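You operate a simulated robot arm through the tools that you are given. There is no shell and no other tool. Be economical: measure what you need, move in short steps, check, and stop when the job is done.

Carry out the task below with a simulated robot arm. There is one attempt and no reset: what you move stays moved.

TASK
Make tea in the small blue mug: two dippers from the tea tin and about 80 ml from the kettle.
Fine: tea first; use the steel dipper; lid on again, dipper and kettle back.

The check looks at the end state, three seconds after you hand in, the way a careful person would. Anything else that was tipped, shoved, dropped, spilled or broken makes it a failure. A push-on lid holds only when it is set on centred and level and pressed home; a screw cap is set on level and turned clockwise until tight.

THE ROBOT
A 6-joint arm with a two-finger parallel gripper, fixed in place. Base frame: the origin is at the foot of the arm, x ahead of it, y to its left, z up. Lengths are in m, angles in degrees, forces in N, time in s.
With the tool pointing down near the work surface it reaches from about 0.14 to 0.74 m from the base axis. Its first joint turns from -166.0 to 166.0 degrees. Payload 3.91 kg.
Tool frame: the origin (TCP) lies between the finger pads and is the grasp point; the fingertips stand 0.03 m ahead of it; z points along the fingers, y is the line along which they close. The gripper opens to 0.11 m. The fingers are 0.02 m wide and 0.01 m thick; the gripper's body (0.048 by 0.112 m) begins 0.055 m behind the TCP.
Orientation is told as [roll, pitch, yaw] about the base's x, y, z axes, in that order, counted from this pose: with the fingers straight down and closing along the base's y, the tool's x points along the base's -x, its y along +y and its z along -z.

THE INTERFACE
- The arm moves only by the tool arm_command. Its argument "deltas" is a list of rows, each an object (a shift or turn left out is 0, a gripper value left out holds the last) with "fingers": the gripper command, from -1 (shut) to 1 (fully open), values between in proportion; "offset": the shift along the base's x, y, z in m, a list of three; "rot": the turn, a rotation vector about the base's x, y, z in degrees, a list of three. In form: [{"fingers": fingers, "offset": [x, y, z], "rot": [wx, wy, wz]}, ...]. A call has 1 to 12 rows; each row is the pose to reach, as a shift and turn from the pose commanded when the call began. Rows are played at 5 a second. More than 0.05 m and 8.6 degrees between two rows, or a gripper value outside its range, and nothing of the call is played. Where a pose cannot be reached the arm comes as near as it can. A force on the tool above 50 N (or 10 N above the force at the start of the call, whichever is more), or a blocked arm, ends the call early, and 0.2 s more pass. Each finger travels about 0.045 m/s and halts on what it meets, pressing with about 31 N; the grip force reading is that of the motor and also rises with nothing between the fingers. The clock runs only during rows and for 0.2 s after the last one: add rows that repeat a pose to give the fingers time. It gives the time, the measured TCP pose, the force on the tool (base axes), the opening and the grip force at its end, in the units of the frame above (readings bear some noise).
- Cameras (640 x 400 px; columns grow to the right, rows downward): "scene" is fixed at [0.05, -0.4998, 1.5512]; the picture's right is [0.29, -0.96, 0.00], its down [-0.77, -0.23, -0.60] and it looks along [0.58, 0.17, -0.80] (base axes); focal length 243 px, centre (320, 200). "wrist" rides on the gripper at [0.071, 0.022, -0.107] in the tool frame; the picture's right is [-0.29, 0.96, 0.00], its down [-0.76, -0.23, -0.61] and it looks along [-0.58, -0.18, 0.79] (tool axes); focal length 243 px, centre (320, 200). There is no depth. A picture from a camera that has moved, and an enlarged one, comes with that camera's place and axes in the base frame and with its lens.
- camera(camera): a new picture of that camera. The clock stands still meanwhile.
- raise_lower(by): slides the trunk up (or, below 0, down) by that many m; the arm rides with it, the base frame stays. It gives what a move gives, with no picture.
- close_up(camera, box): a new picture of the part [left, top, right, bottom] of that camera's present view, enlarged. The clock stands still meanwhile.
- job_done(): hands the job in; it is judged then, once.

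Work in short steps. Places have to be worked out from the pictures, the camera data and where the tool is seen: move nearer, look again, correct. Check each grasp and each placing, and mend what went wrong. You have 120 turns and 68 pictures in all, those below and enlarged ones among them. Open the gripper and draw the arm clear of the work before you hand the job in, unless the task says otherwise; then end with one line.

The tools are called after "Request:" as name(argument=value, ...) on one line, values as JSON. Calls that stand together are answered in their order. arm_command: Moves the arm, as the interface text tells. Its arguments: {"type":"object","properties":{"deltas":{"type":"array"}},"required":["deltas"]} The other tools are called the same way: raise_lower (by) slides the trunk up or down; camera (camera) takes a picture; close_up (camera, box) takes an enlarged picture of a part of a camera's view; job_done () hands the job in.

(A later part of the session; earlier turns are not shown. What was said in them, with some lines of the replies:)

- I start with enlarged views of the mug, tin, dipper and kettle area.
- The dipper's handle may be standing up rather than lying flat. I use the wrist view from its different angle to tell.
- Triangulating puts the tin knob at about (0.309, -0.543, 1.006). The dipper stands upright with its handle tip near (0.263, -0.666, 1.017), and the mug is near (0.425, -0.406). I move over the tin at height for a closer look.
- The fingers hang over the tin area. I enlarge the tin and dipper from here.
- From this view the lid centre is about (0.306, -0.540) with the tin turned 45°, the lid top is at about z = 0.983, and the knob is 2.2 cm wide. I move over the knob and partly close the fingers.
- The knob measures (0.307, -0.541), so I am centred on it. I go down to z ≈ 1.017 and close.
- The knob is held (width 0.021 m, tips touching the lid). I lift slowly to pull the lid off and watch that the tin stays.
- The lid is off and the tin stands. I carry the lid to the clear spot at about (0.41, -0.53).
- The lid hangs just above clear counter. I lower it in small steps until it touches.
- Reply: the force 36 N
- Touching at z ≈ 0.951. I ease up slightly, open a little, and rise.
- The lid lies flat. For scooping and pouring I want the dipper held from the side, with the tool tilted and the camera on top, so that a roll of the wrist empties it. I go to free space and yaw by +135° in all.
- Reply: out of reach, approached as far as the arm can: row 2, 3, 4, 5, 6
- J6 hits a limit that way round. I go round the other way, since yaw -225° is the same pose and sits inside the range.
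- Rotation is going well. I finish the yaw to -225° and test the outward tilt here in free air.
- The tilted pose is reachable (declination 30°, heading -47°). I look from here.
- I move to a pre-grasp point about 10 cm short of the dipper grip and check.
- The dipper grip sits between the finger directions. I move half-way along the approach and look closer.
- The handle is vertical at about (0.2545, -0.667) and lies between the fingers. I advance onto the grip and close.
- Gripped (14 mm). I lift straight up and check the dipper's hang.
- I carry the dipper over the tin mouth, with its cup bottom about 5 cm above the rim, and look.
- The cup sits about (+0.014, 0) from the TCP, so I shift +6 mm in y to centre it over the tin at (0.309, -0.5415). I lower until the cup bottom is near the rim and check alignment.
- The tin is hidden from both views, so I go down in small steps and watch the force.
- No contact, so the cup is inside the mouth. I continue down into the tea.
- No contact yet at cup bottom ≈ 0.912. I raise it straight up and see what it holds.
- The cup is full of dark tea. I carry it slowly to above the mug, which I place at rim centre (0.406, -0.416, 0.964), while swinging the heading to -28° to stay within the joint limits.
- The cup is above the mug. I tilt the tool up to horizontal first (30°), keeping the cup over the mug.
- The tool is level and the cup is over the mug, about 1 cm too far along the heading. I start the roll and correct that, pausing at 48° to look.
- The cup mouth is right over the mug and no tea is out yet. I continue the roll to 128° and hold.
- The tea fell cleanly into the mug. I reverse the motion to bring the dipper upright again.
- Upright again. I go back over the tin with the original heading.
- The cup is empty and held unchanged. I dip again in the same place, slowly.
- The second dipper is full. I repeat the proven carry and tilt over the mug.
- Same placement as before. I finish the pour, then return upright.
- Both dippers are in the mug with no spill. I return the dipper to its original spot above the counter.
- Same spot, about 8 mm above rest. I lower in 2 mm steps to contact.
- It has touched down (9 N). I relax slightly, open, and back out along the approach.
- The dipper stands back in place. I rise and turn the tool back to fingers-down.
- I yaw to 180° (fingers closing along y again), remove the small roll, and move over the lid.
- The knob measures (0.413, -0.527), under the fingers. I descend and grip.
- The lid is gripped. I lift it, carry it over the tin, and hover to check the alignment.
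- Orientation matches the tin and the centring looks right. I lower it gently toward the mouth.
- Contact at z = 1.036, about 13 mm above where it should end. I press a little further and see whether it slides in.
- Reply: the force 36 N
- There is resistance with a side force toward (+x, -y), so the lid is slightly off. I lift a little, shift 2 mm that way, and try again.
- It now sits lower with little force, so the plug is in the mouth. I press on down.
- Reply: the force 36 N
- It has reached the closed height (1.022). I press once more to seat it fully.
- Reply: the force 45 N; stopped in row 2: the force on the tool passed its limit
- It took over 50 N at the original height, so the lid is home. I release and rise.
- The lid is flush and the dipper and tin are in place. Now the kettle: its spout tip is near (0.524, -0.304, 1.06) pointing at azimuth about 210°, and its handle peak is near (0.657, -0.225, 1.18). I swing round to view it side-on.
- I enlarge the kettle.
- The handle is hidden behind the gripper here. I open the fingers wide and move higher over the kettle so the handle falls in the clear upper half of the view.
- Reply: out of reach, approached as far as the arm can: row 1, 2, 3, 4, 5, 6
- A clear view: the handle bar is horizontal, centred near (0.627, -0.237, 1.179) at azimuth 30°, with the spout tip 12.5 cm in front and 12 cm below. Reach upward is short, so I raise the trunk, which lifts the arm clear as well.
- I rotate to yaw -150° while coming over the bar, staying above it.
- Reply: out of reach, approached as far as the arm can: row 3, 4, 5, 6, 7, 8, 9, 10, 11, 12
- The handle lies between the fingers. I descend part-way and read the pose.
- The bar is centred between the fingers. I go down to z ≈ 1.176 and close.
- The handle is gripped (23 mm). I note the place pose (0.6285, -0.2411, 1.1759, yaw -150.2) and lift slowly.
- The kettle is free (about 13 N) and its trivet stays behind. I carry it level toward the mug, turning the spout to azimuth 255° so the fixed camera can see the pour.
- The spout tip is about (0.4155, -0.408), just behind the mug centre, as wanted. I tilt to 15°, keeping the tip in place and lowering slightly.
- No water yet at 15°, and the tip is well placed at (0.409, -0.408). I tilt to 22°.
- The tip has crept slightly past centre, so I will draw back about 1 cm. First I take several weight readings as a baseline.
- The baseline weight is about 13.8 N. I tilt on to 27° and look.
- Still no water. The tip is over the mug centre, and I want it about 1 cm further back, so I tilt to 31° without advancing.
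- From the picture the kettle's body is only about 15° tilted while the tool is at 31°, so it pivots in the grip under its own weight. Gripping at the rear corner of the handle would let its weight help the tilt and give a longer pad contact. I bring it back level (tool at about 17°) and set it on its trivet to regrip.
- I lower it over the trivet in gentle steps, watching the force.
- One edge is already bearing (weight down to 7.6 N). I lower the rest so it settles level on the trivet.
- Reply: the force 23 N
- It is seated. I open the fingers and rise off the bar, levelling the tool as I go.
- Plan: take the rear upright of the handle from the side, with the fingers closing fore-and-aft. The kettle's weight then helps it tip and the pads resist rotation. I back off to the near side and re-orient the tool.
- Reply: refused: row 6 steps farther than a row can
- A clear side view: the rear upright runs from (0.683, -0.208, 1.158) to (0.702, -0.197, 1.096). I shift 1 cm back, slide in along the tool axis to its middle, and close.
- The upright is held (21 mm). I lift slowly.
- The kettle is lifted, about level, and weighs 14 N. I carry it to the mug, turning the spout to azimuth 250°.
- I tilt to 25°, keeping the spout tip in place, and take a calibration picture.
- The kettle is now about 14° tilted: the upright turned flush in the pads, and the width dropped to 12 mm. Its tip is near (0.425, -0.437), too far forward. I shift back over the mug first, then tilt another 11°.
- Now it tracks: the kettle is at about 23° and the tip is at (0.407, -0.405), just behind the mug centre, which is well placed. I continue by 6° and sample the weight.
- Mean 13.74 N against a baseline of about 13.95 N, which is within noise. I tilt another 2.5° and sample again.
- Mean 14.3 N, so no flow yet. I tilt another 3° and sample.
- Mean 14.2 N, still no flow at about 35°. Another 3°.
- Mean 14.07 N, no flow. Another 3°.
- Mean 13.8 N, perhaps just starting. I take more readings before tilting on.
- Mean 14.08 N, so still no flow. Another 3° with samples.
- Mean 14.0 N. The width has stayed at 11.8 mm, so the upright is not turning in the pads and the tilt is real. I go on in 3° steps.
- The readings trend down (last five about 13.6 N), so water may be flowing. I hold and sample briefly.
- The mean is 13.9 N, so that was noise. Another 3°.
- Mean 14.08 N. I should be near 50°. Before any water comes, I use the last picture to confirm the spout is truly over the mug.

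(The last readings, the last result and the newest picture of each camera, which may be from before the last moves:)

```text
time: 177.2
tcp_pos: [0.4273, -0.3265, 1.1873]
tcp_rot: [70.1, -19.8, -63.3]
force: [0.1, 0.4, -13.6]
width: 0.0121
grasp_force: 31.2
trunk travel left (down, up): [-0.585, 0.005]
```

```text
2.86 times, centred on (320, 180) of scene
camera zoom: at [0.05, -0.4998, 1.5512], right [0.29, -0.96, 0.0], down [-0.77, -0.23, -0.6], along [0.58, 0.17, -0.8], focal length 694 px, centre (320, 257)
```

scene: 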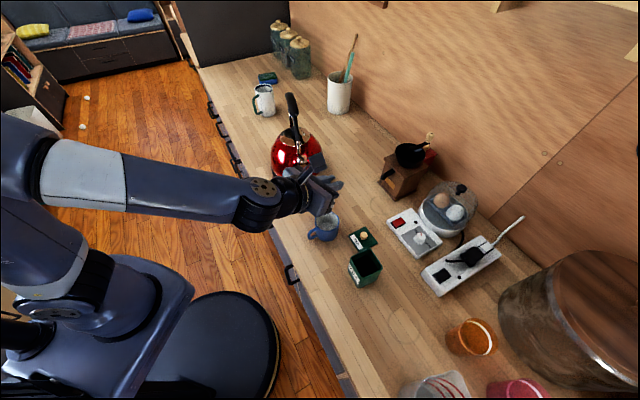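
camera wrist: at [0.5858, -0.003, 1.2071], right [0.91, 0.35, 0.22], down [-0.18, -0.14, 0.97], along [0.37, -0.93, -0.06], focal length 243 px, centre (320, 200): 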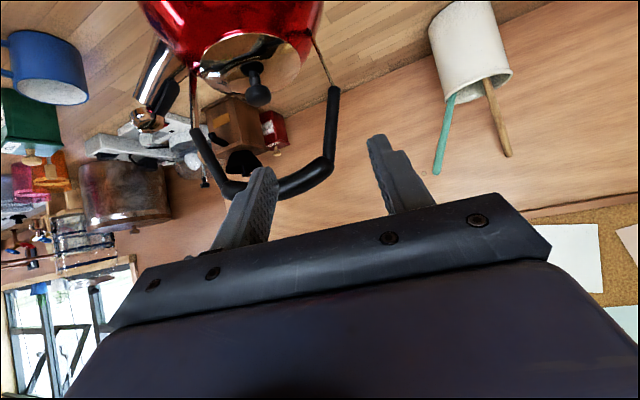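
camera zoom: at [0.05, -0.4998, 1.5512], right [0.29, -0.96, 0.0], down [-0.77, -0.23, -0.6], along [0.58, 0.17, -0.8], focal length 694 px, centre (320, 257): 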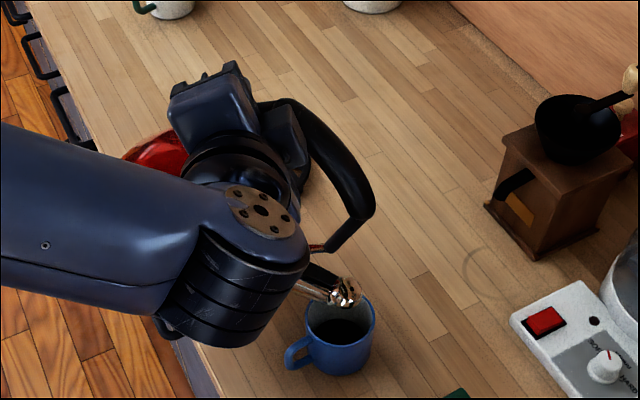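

The tilt is real: the spout tip is at about (0.413, -0.416), right over the mug. I let it drift back about 8 mm by tilting 2.5° without advancing, and sample.

Request:
arm_command(deltas=[{"offset": [0, 0.001, 0.001], "rot": [1.2, -0.3, 0]}, {"offset": [0, 0.0, 0.002], "rot": [2.43, -0.6, 0]}, {"offset": [0, 0.0, 0.002], "rot": [2.43, -0.6, 0]}])

Request:
arm_command(deltas=[{"offset": [0, 0, 0]}])

Request:
arm_command(deltas=[{"offset": [0, 0, 0]}])

Request:
arm_command(deltas=[{"offset": [0, 0, 0]}])

Request:
arm_command(deltas=[{"offset": [0, 0, 0]}])

Request:
arm_command(deltas=[{"offset": [0, 0, 0]}])

Request:
arm_command(deltas=[{"offset": [0, 0, 0]}])

```text
time: 178.0
tcp_pos: [0.4267, -0.325, 1.1903]
tcp_rot: [71.9, -17.9, -64.0]
force: [-0.3, 0.0, -14.2]
width: 0.0121
grasp_force: 30.9
trunk travel left (down, up): [-0.585, 0.005]
```

```text
time: 178.4
tcp_pos: [0.4277, -0.326, 1.1907]
tcp_rot: [71.8, -17.8, -63.9]
force: [0.1, 0.1, -14.1]
width: 0.0123
grasp_force: 31.1
trunk travel left (down, up): [-0.585, 0.005]
```

```text
time: 178.8
tcp_pos: [0.427, -0.3257, 1.1899]
tcp_rot: [71.9, -17.9, -63.9]
force: [0.5, -0.4, -13.5]
width: 0.0124
grasp_force: 31.5
trunk travel left (down, up): [-0.585, 0.005]
```

```text
time: 179.2
tcp_pos: [0.428, -0.3261, 1.1891]
tcp_rot: [71.9, -17.8, -63.9]
force: [-0.4, -0.8, -14.1]
width: 0.0125
grasp_force: 31.1
trunk travel left (down, up): [-0.585, 0.005]
```

```text
time: 179.6
tcp_pos: [0.4279, -0.3248, 1.1899]
tcp_rot: [72.0, -17.9, -63.9]
force: [-1.3, 0.5, -14.5]
width: 0.0123
grasp_force: 30.9
trunk travel left (down, up): [-0.585, 0.005]
```

```text
time: 180.0
tcp_pos: [0.4272, -0.326, 1.1908]
tcp_rot: [71.9, -17.8, -63.9]
force: [-0.8, 0.3, -14.2]
width: 0.0124
grasp_force: 30.9
trunk travel left (down, up): [-0.585, 0.005]
```

```text
time: 180.4
tcp_pos: [0.4268, -0.3255, 1.1894]
tcp_rot: [71.8, -17.9, -63.9]
force: [1.0, -0.4, -13.7]
width: 0.0125
grasp_force: 30.7
trunk travel left (down, up): [-0.585, 0.005]
```

Mean 14.04 N, no flow. Another 2.5°, with the tip held in place.

Request:
arm_command(deltas=[{"offset": [-0.001, -0.004, 0.001], "rot": [1.2, -0.3, 0]}, {"offset": [-0.002, -0.0075, 0.002], "rot": [2.43, -0.6, 0]}, {"offset": [-0.002, -0.0075, 0.002], "rot": [2.43, -0.6, 0]}])

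Request:
arm_command(deltas=[{"offset": [0, 0, 0]}])

Request:
arm_command(deltas=[{"offset": [0, 0, 0]}])

Request:
arm_command(deltas=[{"offset": [0, 0, 0]}])

Request:
arm_command(deltas=[{"offset": [0, 0, 0]}])

Request:
arm_command(deltas=[{"offset": [0, 0, 0]}])

Request:
arm_command(deltas=[{"offset": [0, 0, 0]}])

```text
time: 181.2
tcp_pos: [0.4253, -0.332, 1.1918]
tcp_rot: [73.5, -15.9, -64.4]
force: [0.5, -0.3, -14.2]
width: 0.0127
grasp_force: 31.4
trunk travel left (down, up): [-0.585, 0.005]
```

```text
time: 181.6
tcp_pos: [0.4258, -0.3339, 1.193]
tcp_rot: [73.4, -15.9, -64.4]
force: [0.2, -0.5, -14.2]
width: 0.0128
grasp_force: 30.8
trunk travel left (down, up): [-0.585, 0.005]
```

```text
time: 182.0
tcp_pos: [0.4257, -0.3334, 1.1922]
tcp_rot: [73.5, -15.9, -64.4]
force: [-0.2, 0.4, -13.8]
width: 0.0127
grasp_force: 31.4
trunk travel left (down, up): [-0.585, 0.005]
```

```text
time: 182.4
tcp_pos: [0.4265, -0.3325, 1.1913]
tcp_rot: [73.4, -15.9, -64.4]
force: [-0.1, -0.2, -13.6]
width: 0.0126
grasp_force: 31.4
trunk travel left (down, up): [-0.585, 0.005]
```

```text
time: 182.8
tcp_pos: [0.4249, -0.3324, 1.1908]
tcp_rot: [73.4, -15.9, -64.4]
force: [-1.0, 0.6, -14.0]
width: 0.013
grasp_force: 31.1
trunk travel left (down, up): [-0.585, 0.005]
```

```text
time: 183.2
tcp_pos: [0.4255, -0.3333, 1.1918]
tcp_rot: [73.5, -15.9, -64.4]
force: [-0.4, -0.6, -14.6]
width: 0.013
grasp_force: 31.0
trunk travel left (down, up): [-0.585, 0.005]
```

```text
time: 183.6
tcp_pos: [0.4248, -0.3334, 1.192]
tcp_rot: [73.4, -15.9, -64.4]
force: [-0.2, 0.1, -14.0]
width: 0.0129
grasp_force: 30.8
trunk travel left (down, up): [-0.585, 0.005]
```

Mean 14.06 N. Another 3°.

Request:
arm_command(deltas=[{"offset": [-0.001, -0.004, 0.001], "rot": [1.46, -0.36, 0]}, {"offset": [-0.0018, -0.0075, 0.002], "rot": [2.91, -0.72, 0]}, {"offset": [-0.0018, -0.0075, 0.002], "rot": [2.91, -0.72, 0]}])

Request:
arm_command(deltas=[{"offset": [0, 0, 0]}])

Request:
arm_command(deltas=[{"offset": [0, 0, 0]}])

Request:
arm_command(deltas=[{"offset": [0, 0, 0]}])

Request:
arm_command(deltas=[{"offset": [0, 0, 0]}])

Request:
arm_command(deltas=[{"offset": [0, 0, 0]}])

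Request:
arm_command(deltas=[{"offset": [0, 0, 0]}])

```text
time: 184.4
tcp_pos: [0.423, -0.3422, 1.1944]
tcp_rot: [75.6, -13.5, -64.9]
force: [0.3, -0.1, -13.5]
width: 0.0134
grasp_force: 30.1
trunk travel left (down, up): [-0.585, 0.005]
```

```text
time: 184.8
tcp_pos: [0.4227, -0.3411, 1.1939]
tcp_rot: [75.6, -13.6, -65.0]
force: [-0.5, -0.2, -13.3]
width: 0.0134
grasp_force: 30.9
trunk travel left (down, up): [-0.585, 0.005]
```

```text
time: 185.2
tcp_pos: [0.4238, -0.3405, 1.1932]
tcp_rot: [75.5, -13.6, -64.9]
force: [0.1, -0.8, -13.3]
width: 0.0135
grasp_force: 30.9
trunk travel left (down, up): [-0.585, 0.005]
```

```text
time: 185.6
tcp_pos: [0.4241, -0.3403, 1.1945]
tcp_rot: [75.5, -13.6, -65.0]
force: [0.1, 0.3, -14.8]
width: 0.0134
grasp_force: 30.6
trunk travel left (down, up): [-0.585, 0.005]
```

```text
time: 186.0
tcp_pos: [0.4226, -0.3408, 1.1928]
tcp_rot: [75.4, -13.6, -64.8]
force: [0.7, -0.7, -13.3]
width: 0.0135
grasp_force: 31.4
trunk travel left (down, up): [-0.585, 0.005]
```

```text
time: 186.4
tcp_pos: [0.4232, -0.341, 1.1929]
tcp_rot: [75.5, -13.6, -64.9]
force: [-0.3, -0.2, -14.0]
width: 0.0137
grasp_force: 30.6
trunk travel left (down, up): [-0.585, 0.005]
```

```text
time: 186.8
tcp_pos: [0.4245, -0.3395, 1.1941]
tcp_rot: [75.5, -13.6, -64.9]
force: [0.0, 0.1, -13.9]
width: 0.0135
grasp_force: 30.6
trunk travel left (down, up): [-0.585, 0.005]
```

Mean 13.73 N, possibly started. More samples before moving.

Request:
arm_command(deltas=[{"offset": [0, 0, 0]}])

Request:
arm_command(deltas=[{"offset": [0, 0, 0]}])

Request:
arm_command(deltas=[{"offset": [0, 0, 0]}])

Request:
arm_command(deltas=[{"offset": [0, 0, 0]}])

Request:
arm_command(deltas=[{"offset": [0, 0, 0]}])

Request:
arm_command(deltas=[{"offset": [0, 0, 0]}])

Request:
arm_command(deltas=[{"offset": [0, 0, 0]}])

Request:
arm_command(deltas=[{"offset": [0, 0, 0]}])

```text
time: 187.2
tcp_pos: [0.4244, -0.3395, 1.1936]
tcp_rot: [75.6, -13.7, -64.9]
force: [-0.4, 0.1, -14.7]
width: 0.0137
grasp_force: 30.5
trunk travel left (down, up): [-0.585, 0.005]
```

```text
time: 187.6
tcp_pos: [0.4233, -0.3402, 1.1939]
tcp_rot: [75.5, -13.7, -64.9]
force: [-0.8, -0.5, -13.2]
width: 0.0136
grasp_force: 31.5
trunk travel left (down, up): [-0.585, 0.005]
```

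```text
time: 188.0
tcp_pos: [0.4239, -0.3394, 1.1934]
tcp_rot: [75.5, -13.7, -64.9]
force: [-0.1, 0.3, -13.8]
width: 0.0138
grasp_force: 31.5
trunk travel left (down, up): [-0.585, 0.005]
```

```text
time: 188.4
tcp_pos: [0.4242, -0.3403, 1.1949]
tcp_rot: [75.5, -13.5, -64.8]
force: [0.0, -0.2, -14.3]
width: 0.0135
grasp_force: 31.6
trunk travel left (down, up): [-0.585, 0.005]
```

```text
time: 188.8
tcp_pos: [0.4234, -0.3404, 1.1934]
tcp_rot: [75.4, -13.6, -64.9]
force: [0.1, 0.3, -14.9]
width: 0.0139
grasp_force: 30.8
trunk travel left (down, up): [-0.585, 0.005]
```

```text
time: 189.2
tcp_pos: [0.4248, -0.3406, 1.1939]
tcp_rot: [75.5, -13.7, -64.9]
force: [-0.6, 0.0, -13.4]
width: 0.0136
grasp_force: 30.7
trunk travel left (down, up): [-0.585, 0.005]
```

```text
time: 189.6
tcp_pos: [0.4238, -0.3405, 1.1953]
tcp_rot: [75.5, -13.5, -65.0]
force: [0.4, 0.3, -13.9]
width: 0.0137
grasp_force: 31.0
trunk travel left (down, up): [-0.585, 0.005]
```

```text
time: 190.0
tcp_pos: [0.4239, -0.3408, 1.1928]
tcp_rot: [75.5, -13.7, -64.7]
force: [-0.7, 0.8, -13.9]
width: 0.0137
grasp_force: 30.6
trunk travel left (down, up): [-0.585, 0.005]
```

Mean 14.0 N, no flow. Another 4°.

Request:
arm_command(deltas=[{"offset": [-0.001, -0.005, 0.001], "rot": [1.94, -0.48, 0]}, {"offset": [-0.0025, -0.0105, 0.002], "rot": [3.88, -0.96, 0]}, {"offset": [-0.0025, -0.0105, 0.002], "rot": [3.88, -0.96, 0]}])

Request:
arm_command(deltas=[{"offset": [0, 0, 0]}])

Request:
arm_command(deltas=[{"offset": [0, 0, 0]}])

Request:
arm_command(deltas=[{"offset": [0, 0, 0]}])

Request:
arm_command(deltas=[{"offset": [0, 0, 0]}])

Request:
arm_command(deltas=[{"offset": [0, 0, 0]}])

Request:
arm_command(deltas=[{"offset": [0, 0, 0]}])

Request:
arm_command(deltas=[{"offset": [0, 0, 0]}])

```text
time: 190.8
tcp_pos: [0.4213, -0.3506, 1.1958]
tcp_rot: [78.0, -10.5, -65.4]
force: [0.1, -0.9, -13.2]
width: 0.0144
grasp_force: 30.6
trunk travel left (down, up): [-0.585, 0.005]
```

```text
time: 191.2
tcp_pos: [0.4208, -0.3516, 1.1954]
tcp_rot: [78.1, -10.4, -65.3]
force: [0.5, 0.0, -13.8]
width: 0.0148
grasp_force: 31.0
trunk travel left (down, up): [-0.585, 0.005]
```

```text
time: 191.6
tcp_pos: [0.4214, -0.3512, 1.1949]
tcp_rot: [78.1, -10.5, -65.4]
force: [-0.5, -0.7, -12.9]
width: 0.0144
grasp_force: 30.8
trunk travel left (down, up): [-0.585, 0.005]
```

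```text
time: 192.0
tcp_pos: [0.421, -0.3509, 1.1952]
tcp_rot: [78.1, -10.5, -65.3]
force: [0.2, 0.5, -13.8]
width: 0.0146
grasp_force: 30.4
trunk travel left (down, up): [-0.585, 0.005]
```

```text
time: 192.4
tcp_pos: [0.4212, -0.3506, 1.1959]
tcp_rot: [78.1, -10.5, -65.3]
force: [0.2, -0.3, -13.6]
width: 0.0147
grasp_force: 30.8
trunk travel left (down, up): [-0.585, 0.005]
```

```text
time: 192.8
tcp_pos: [0.4194, -0.3515, 1.1944]
tcp_rot: [78.0, -10.5, -65.3]
force: [0.1, -0.1, -13.7]
width: 0.0149
grasp_force: 30.6
trunk travel left (down, up): [-0.585, 0.005]
```

```text
time: 193.2
tcp_pos: [0.4205, -0.351, 1.1953]
tcp_rot: [78.1, -10.5, -65.4]
force: [-0.8, 0.3, -12.7]
width: 0.0145
grasp_force: 31.2
trunk travel left (down, up): [-0.585, 0.005]
```

```text
time: 193.6
tcp_pos: [0.4208, -0.3502, 1.1951]
tcp_rot: [78.1, -10.5, -65.3]
force: [0.5, -0.3, -13.8]
width: 0.015
grasp_force: 31.1
trunk travel left (down, up): [-0.585, 0.005]
```

Mean 13.44 N, about 0.6 N down: water has come out. I sample again to see whether it is still flowing.

Request:
arm_command(deltas=[{"offset": [0, 0, 0]}])

Request:
arm_command(deltas=[{"offset": [0, 0, 0]}])

Request:
arm_command(deltas=[{"offset": [0, 0, 0]}])

Request:
arm_command(deltas=[{"offset": [0, 0, 0]}])

Request:
arm_command(deltas=[{"offset": [0, 0, 0]}])

Request:
arm_command(deltas=[{"offset": [0, 0, 0]}])

Request:
arm_command(deltas=[{"offset": [0, 0, 0]}])

Request:
arm_command(deltas=[{"offset": [0, 0, 0]}])

```text
time: 194.0
tcp_pos: [0.4216, -0.3512, 1.1955]
tcp_rot: [78.1, -10.6, -65.3]
force: [-0.3, -0.2, -12.6]
width: 0.0147
grasp_force: 30.9
trunk travel left (down, up): [-0.585, 0.005]
```

```text
time: 194.4
tcp_pos: [0.4215, -0.3515, 1.1959]
tcp_rot: [78.1, -10.5, -65.4]
force: [-0.4, -0.5, -12.6]
width: 0.0147
grasp_force: 30.4
trunk travel left (down, up): [-0.585, 0.005]
```

```text
time: 194.8
tcp_pos: [0.4201, -0.3505, 1.1945]
tcp_rot: [78.1, -10.4, -65.4]
force: [-0.1, -0.1, -12.9]
width: 0.0148
grasp_force: 31.5
trunk travel left (down, up): [-0.585, 0.005]
```

```text
time: 195.2
tcp_pos: [0.4213, -0.3508, 1.1962]
tcp_rot: [78.1, -10.4, -65.4]
force: [0.1, -0.4, -14.1]
width: 0.0148
grasp_force: 30.9
trunk travel left (down, up): [-0.585, 0.005]
```

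```text
time: 195.6
tcp_pos: [0.4196, -0.3507, 1.1949]
tcp_rot: [78.1, -10.5, -65.4]
force: [-0.6, -0.6, -13.1]
width: 0.0148
grasp_force: 30.8
trunk travel left (down, up): [-0.585, 0.005]
```

```text
time: 196.0
tcp_pos: [0.4201, -0.3517, 1.1965]
tcp_rot: [78.1, -10.5, -65.4]
force: [0.8, -0.3, -12.5]
width: 0.015
grasp_force: 30.3
trunk travel left (down, up): [-0.585, 0.005]
```

```text
time: 196.4
tcp_pos: [0.4213, -0.3507, 1.1959]
tcp_rot: [78.1, -10.5, -65.4]
force: [-0.1, -0.8, -13.5]
width: 0.0148
grasp_force: 31.1
trunk travel left (down, up): [-0.585, 0.005]
```

```text
time: 196.8
tcp_pos: [0.4214, -0.3503, 1.1952]
tcp_rot: [78.1, -10.4, -65.3]
force: [-0.1, 0.7, -13.6]
width: 0.0149
grasp_force: 31.4
trunk travel left (down, up): [-0.585, 0.005]
```

About 0.75–0.9 N is out now, near the 80 ml wanted. I tilt back promptly to stop the flow, keeping the tip over the mug.

Request:
arm_command(deltas=[{"offset": [0.004, 0.018, -0.002], "rot": [-7.7, 1.9, 0]}, {"offset": [0.009, 0.038, -0.003], "rot": [-15.4, 3.8, 0]}, {"offset": [0.012, 0.05, -0.003], "rot": [-21, 5.2, 0]}, {"offset": [0.012, 0.05, -0.003], "rot": [-21, 5.2, 0]}])

Request:
arm_command(deltas=[{"offset": [0, 0, 0]}])

Request:
arm_command(deltas=[{"offset": [0, 0, 0]}])

Request:
arm_command(deltas=[{"offset": [0, 0, 0]}])

Request:
arm_command(deltas=[{"offset": [0, 0, 0]}])

Request:
arm_command(deltas=[{"offset": [0, 0, 0]}])

Request:
arm_command(deltas=[{"offset": [0, 0, 0]}])

Request:
arm_command(deltas=[{"offset": [0, 0, 0]}])

Request:
arm_command(deltas=[{"offset": [0, 0, 0]}])

Request:
arm_command(deltas=[{"offset": [0, 0, 0]}])

Request:
arm_command(deltas=[{"offset": [0, 0, 0]}])

Request:
arm_command(deltas=[{"offset": [0, 0, 0]}])

Request:
arm_command(deltas=[{"offset": [0, 0, 0]}])

```text
time: 197.8
tcp_pos: [0.4323, -0.3009, 1.1923]
tcp_rot: [63.1, -27.1, -60.5]
force: [0.3, 0.2, -14.0]
width: 0.0118
grasp_force: 31.5
trunk travel left (down, up): [-0.585, 0.005]
```

```text
time: 198.2
tcp_pos: [0.4323, -0.3011, 1.1927]
tcp_rot: [63.0, -27.0, -60.5]
force: [-0.1, -0.2, -13.4]
width: 0.0116
grasp_force: 30.9
trunk travel left (down, up): [-0.585, 0.005]
```

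```text
time: 198.6
tcp_pos: [0.4334, -0.3018, 1.1925]
tcp_rot: [63.1, -27.0, -60.5]
force: [-0.5, 0.1, -12.6]
width: 0.0117
grasp_force: 30.1
trunk travel left (down, up): [-0.585, 0.005]
```

```text
time: 199.0
tcp_pos: [0.4329, -0.3017, 1.1922]
tcp_rot: [63.2, -26.8, -60.5]
force: [-0.7, 0.3, -13.1]
width: 0.0116
grasp_force: 31.2
trunk travel left (down, up): [-0.585, 0.005]
```

```text
time: 199.4
tcp_pos: [0.4335, -0.3009, 1.1925]
tcp_rot: [63.2, -26.9, -60.5]
force: [0.6, 0.3, -13.0]
width: 0.0118
grasp_force: 31.0
trunk travel left (down, up): [-0.585, 0.005]
```

```text
time: 199.8
tcp_pos: [0.4328, -0.3015, 1.1942]
tcp_rot: [63.1, -26.9, -60.4]
force: [-0.1, -0.2, -13.2]
width: 0.012
grasp_force: 31.1
trunk travel left (down, up): [-0.585, 0.005]
```

```text
time: 200.2
tcp_pos: [0.4338, -0.3011, 1.192]
tcp_rot: [63.1, -26.9, -60.4]
force: [0.2, 1.1, -12.3]
width: 0.0118
grasp_force: 31.3
trunk travel left (down, up): [-0.585, 0.005]
```

```text
time: 200.6
tcp_pos: [0.4331, -0.3014, 1.1924]
tcp_rot: [63.2, -26.9, -60.6]
force: [-0.7, 0.6, -12.9]
width: 0.012
grasp_force: 30.9
trunk travel left (down, up): [-0.585, 0.005]
```

```text
time: 201.0
tcp_pos: [0.4333, -0.3004, 1.1923]
tcp_rot: [63.0, -26.9, -60.5]
force: [-0.1, 0.4, -13.8]
width: 0.012
grasp_force: 30.8
trunk travel left (down, up): [-0.585, 0.005]
```

```text
time: 201.4
tcp_pos: [0.4321, -0.2999, 1.1927]
tcp_rot: [63.1, -26.9, -60.6]
force: [-0.2, -0.2, -12.2]
width: 0.0119
grasp_force: 30.5
trunk travel left (down, up): [-0.585, 0.005]
```

```text
time: 201.8
tcp_pos: [0.432, -0.3007, 1.1933]
tcp_rot: [63.1, -26.8, -60.5]
force: [1.4, -0.6, -13.7]
width: 0.0117
grasp_force: 30.9
trunk travel left (down, up): [-0.585, 0.005]
```

```text
time: 202.2
tcp_pos: [0.433, -0.3012, 1.1928]
tcp_rot: [63.0, -26.9, -60.5]
force: [-1.0, 0.5, -13.2]
width: 0.0116
grasp_force: 31.0
trunk travel left (down, up): [-0.585, 0.005]
```

```text
time: 202.6
tcp_pos: [0.4336, -0.3012, 1.1929]
tcp_rot: [63.2, -26.8, -60.5]
force: [0.3, 0.3, -13.3]
width: 0.0117
grasp_force: 31.3
trunk travel left (down, up): [-0.585, 0.005]
```

The mean has settled at about 13.1 N, so roughly 85–95 ml was poured. I return the kettle to level, drawing it back from the mug.

Request:
arm_command(deltas=[{"offset": [0.004, 0.016, 0.003], "rot": [-6.8, 1.68, 0]}, {"offset": [0.008, 0.032, 0.006], "rot": [-13.6, 3.36, 0]}, {"offset": [0.012, 0.048, 0.009], "rot": [-20.4, 5.04, 0]}, {"offset": [0.016, 0.065, 0.012], "rot": [-27.2, 6.72, 0]}, {"offset": [0.016, 0.065, 0.012], "rot": [-27.2, 6.72, 0]}])

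Request:
arm_command(deltas=[{"offset": [0.003, 0.009, 0.004], "rot": [-6.1, 2.22, 0]}, {"offset": [0.006, 0.017, 0.008], "rot": [-12.2, 4.45, 0]}, {"offset": [0.01, 0.025, 0.01], "rot": [-12.2, 4.45, 0]}, {"offset": [0.01, 0.025, 0.01], "rot": [-12.2, 4.45, 0]}])

```text
time: 203.8
tcp_pos: [0.4482, -0.235, 1.2054]
tcp_rot: [36.2, -44.8, -44.3]
force: [0.6, 0.2, -13.6]
width: 0.012
grasp_force: 31.1
trunk travel left (down, up): [-0.585, 0.005]
```

```text
time: 204.8
tcp_pos: [0.4594, -0.2106, 1.2148]
tcp_rot: [18.1, -48.8, -31.0]
force: [-0.2, -0.3, -13.0]
width: 0.0147
grasp_force: 31.0
trunk travel left (down, up): [-0.585, 0.005]
```

The kettle is nearly level. I carry it back over the trivet, restoring the heading.

Request:
arm_command(deltas=[{"offset": [0, 0, 0], "rot": [-2.8, 1.02, 0]}, {"offset": [0, 0, 0], "rot": [-5.64, 2.05, 0]}])

Request:
arm_command(deltas=[{"offset": [0.012, 0.001, 0], "rot": [0, 0, -2]}, {"offset": [0.035, 0.002, 0], "rot": [0, 0, -6]}, {"offset": [0.06, 0.004, 0], "rot": [0, 0, -10]}, {"offset": [0.085, 0.006, 0], "rot": [0, 0, -15]}, {"offset": [0.11, 0.007, 0], "rot": [0, 0, -20]}, {"offset": [0.135, 0.009, -0.005], "rot": [0, 0, -25]}, {"offset": [0.16, 0.01, -0.01], "rot": [0, 0, -30]}, {"offset": [0.185, 0.012, -0.015], "rot": [0, 0, -34]}, {"offset": [0.21, 0.013, -0.02], "rot": [0, 0, -38]}, {"offset": [0.225, 0.0143, -0.025], "rot": [0, 0, -41]}, {"offset": [0.2316, 0.0146, -0.03], "rot": [0, 0, -41]}, {"offset": [0.2316, 0.0146, -0.03], "rot": [0, 0, -41]}])

```text
time: 205.4
tcp_pos: [0.4585, -0.2113, 1.2137]
tcp_rot: [8.8, -49.7, -24.1]
force: [-0.2, 0.1, -13.3]
width: 0.0152
grasp_force: 30.9
trunk travel left (down, up): [-0.585, 0.005]
```

```text
time: 208.0
tcp_pos: [0.6924, -0.1954, 1.1838]
tcp_rot: [8.8, -49.6, -65.1]
force: [-0.4, -0.1, -12.7]
width: 0.0162
grasp_force: 30.5
trunk travel left (down, up): [-0.585, 0.005]
```

I lower in small steps, watching for contact.

Request:
arm_command(deltas=[{"offset": [0, 0, -0.015]}, {"offset": [0, 0, -0.03]}, {"offset": [0, 0, -0.04]}, {"offset": [0, 0, -0.04]}])

Request:
arm_command(deltas=[{"offset": [0, 0, -0.004]}, {"offset": [0, 0, -0.008]}, {"offset": [0, 0, -0.008]}])

```text
time: 209.0
tcp_pos: [0.6913, -0.1965, 1.1438]
tcp_rot: [8.8, -49.6, -65.1]
force: [-0.5, -0.4, -14.0]
width: 0.0158
grasp_force: 30.6
trunk travel left (down, up): [-0.585, 0.005]
```

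```text
time: 209.8
tcp_pos: [0.6909, -0.1972, 1.1351]
tcp_rot: [8.8, -49.6, -65.1]
force: [-0.4, -0.3, -13.5]
width: 0.0159
grasp_force: 31.2
trunk travel left (down, up): [-0.585, 0.005]
```

Request:
arm_command(deltas=[{"offset": [0, 0, -0.004]}, {"offset": [0, 0, -0.007]}, {"offset": [0, 0, -0.007]}])

Request:
arm_command(deltas=[{"offset": [0, 0, -0.002]}, {"offset": [0, 0, -0.004]}, {"offset": [0, 0, -0.004]}])

```text
time: 210.6
tcp_pos: [0.6914, -0.1963, 1.1293]
tcp_rot: [8.9, -49.6, -65.0]
force: [0.3, 0.3, -13.6]
width: 0.0161
grasp_force: 31.4
trunk travel left (down, up): [-0.585, 0.005]
```

```text
time: 211.4
tcp_pos: [0.6896, -0.1962, 1.1282]
tcp_rot: [9.1, -49.7, -65.3]
force: [0.4, -0.7, 1.6]
width: 0.0158
grasp_force: 30.8
trunk travel left (down, up): [-0.585, 0.005]
```

Contact: the kettle's weight is now on the trivet at z = 1.128. I press down the last few mm so it levels out.

Request:
arm_command(deltas=[{"offset": [0, 0, -0.002]}, {"offset": [0, 0, -0.004]}, {"offset": [0, 0, -0.004]}])

Request:
arm_command(deltas=[{"offset": [0, 0, -0.002]}, {"offset": [0, 0, -0.004]}, {"offset": [0, 0, -0.004]}])

```text
time: 212.2
tcp_pos: [0.6879, -0.195, 1.1259]
tcp_rot: [9.3, -49.8, -65.4]
force: [-1.9, 0.1, 23.8]
width: 0.0162
grasp_force: 31.1
trunk travel left (down, up): [-0.585, 0.005]
```

```text
time: 213.0
tcp_pos: [0.6887, -0.1956, 1.1206]
tcp_rot: [9.2, -49.9, -65.2]
force: [-0.5, -0.4, 24.7]
width: 0.0167
grasp_force: 30.8
trunk travel left (down, up): [-0.585, 0.005]
```

The kettle has settled to its seated height of 1.12. I ease off, open, and withdraw along the tool axis.

Request:
arm_command(deltas=[{"fingers": -1, "offset": [0, 0, 0.002]}, {"fingers": -0.8, "offset": [0, 0, 0.003]}, {"fingers": -0.4, "offset": [0, 0, 0.003]}, {"fingers": 0.0, "offset": [0, 0, 0.003]}, {"fingers": 0.1, "offset": [0, 0, 0.003]}, {"fingers": 0.1, "offset": [0, 0, 0.003]}])

Request:
arm_command(deltas=[{"fingers": 0.1, "offset": [-0.009, 0.012, 0.0127]}, {"fingers": 0.1, "offset": [-0.023, 0.031, 0.032]}, {"fingers": 0.1, "offset": [-0.042, 0.055, 0.057]}, {"fingers": 0.1, "offset": [-0.06, 0.08, 0.083]}, {"fingers": 0.1, "offset": [-0.085, 0.11, 0.1]}, {"fingers": 0.1, "offset": [-0.12, 0.14, 0.11]}, {"fingers": 0.1, "offset": [-0.16, 0.16, 0.11]}])

```text
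time: 214.4
tcp_pos: [0.6893, -0.1966, 1.1215]
tcp_rot: [9.0, -49.6, -65.1]
force: [0.0, -0.1, 0.2]
width: 0.0605
grasp_force: 0.1
trunk travel left (down, up): [-0.585, 0.005]
```

```text
time: 216.0
tcp_pos: [0.5284, -0.0359, 1.2316]
tcp_rot: [9.0, -49.5, -65.2]
force: [-0.1, -0.5, 0.1]
width: 0.0606
grasp_force: 0.1
trunk travel left (down, up): [-0.585, 0.005]
```

The hand withdrew with no contact forces. I open fully, draw further back, and hand in.

Request:
arm_command(deltas=[{"fingers": 0.6, "offset": [-0.03, 0.02, 0.01]}, {"fingers": 1, "offset": [-0.07, 0.03, 0.02]}, {"fingers": 1, "offset": [-0.11, 0.04, 0.02]}, {"fingers": 1, "offset": [-0.14, 0.04, 0.02]}])

Request:
job_done()

```text
time: 217.0
tcp_pos: [0.3879, 0.0028, 1.2513]
tcp_rot: [8.9, -49.6, -65.0]
force: [0.0, -0.8, -0.5]
width: 0.1101
grasp_force: 0.1
trunk travel left (down, up): [-0.585, 0.005]
```

```text
The job is handed in.
```

I handed the job in: two dippers of tea went into the blue mug, then roughly 90 ml from the kettle (judged from its weight), and the lid, dipper and kettle are back; I had no pictures left to see the finished pour or the kettle on its trivet, so those two rest on the force readings.
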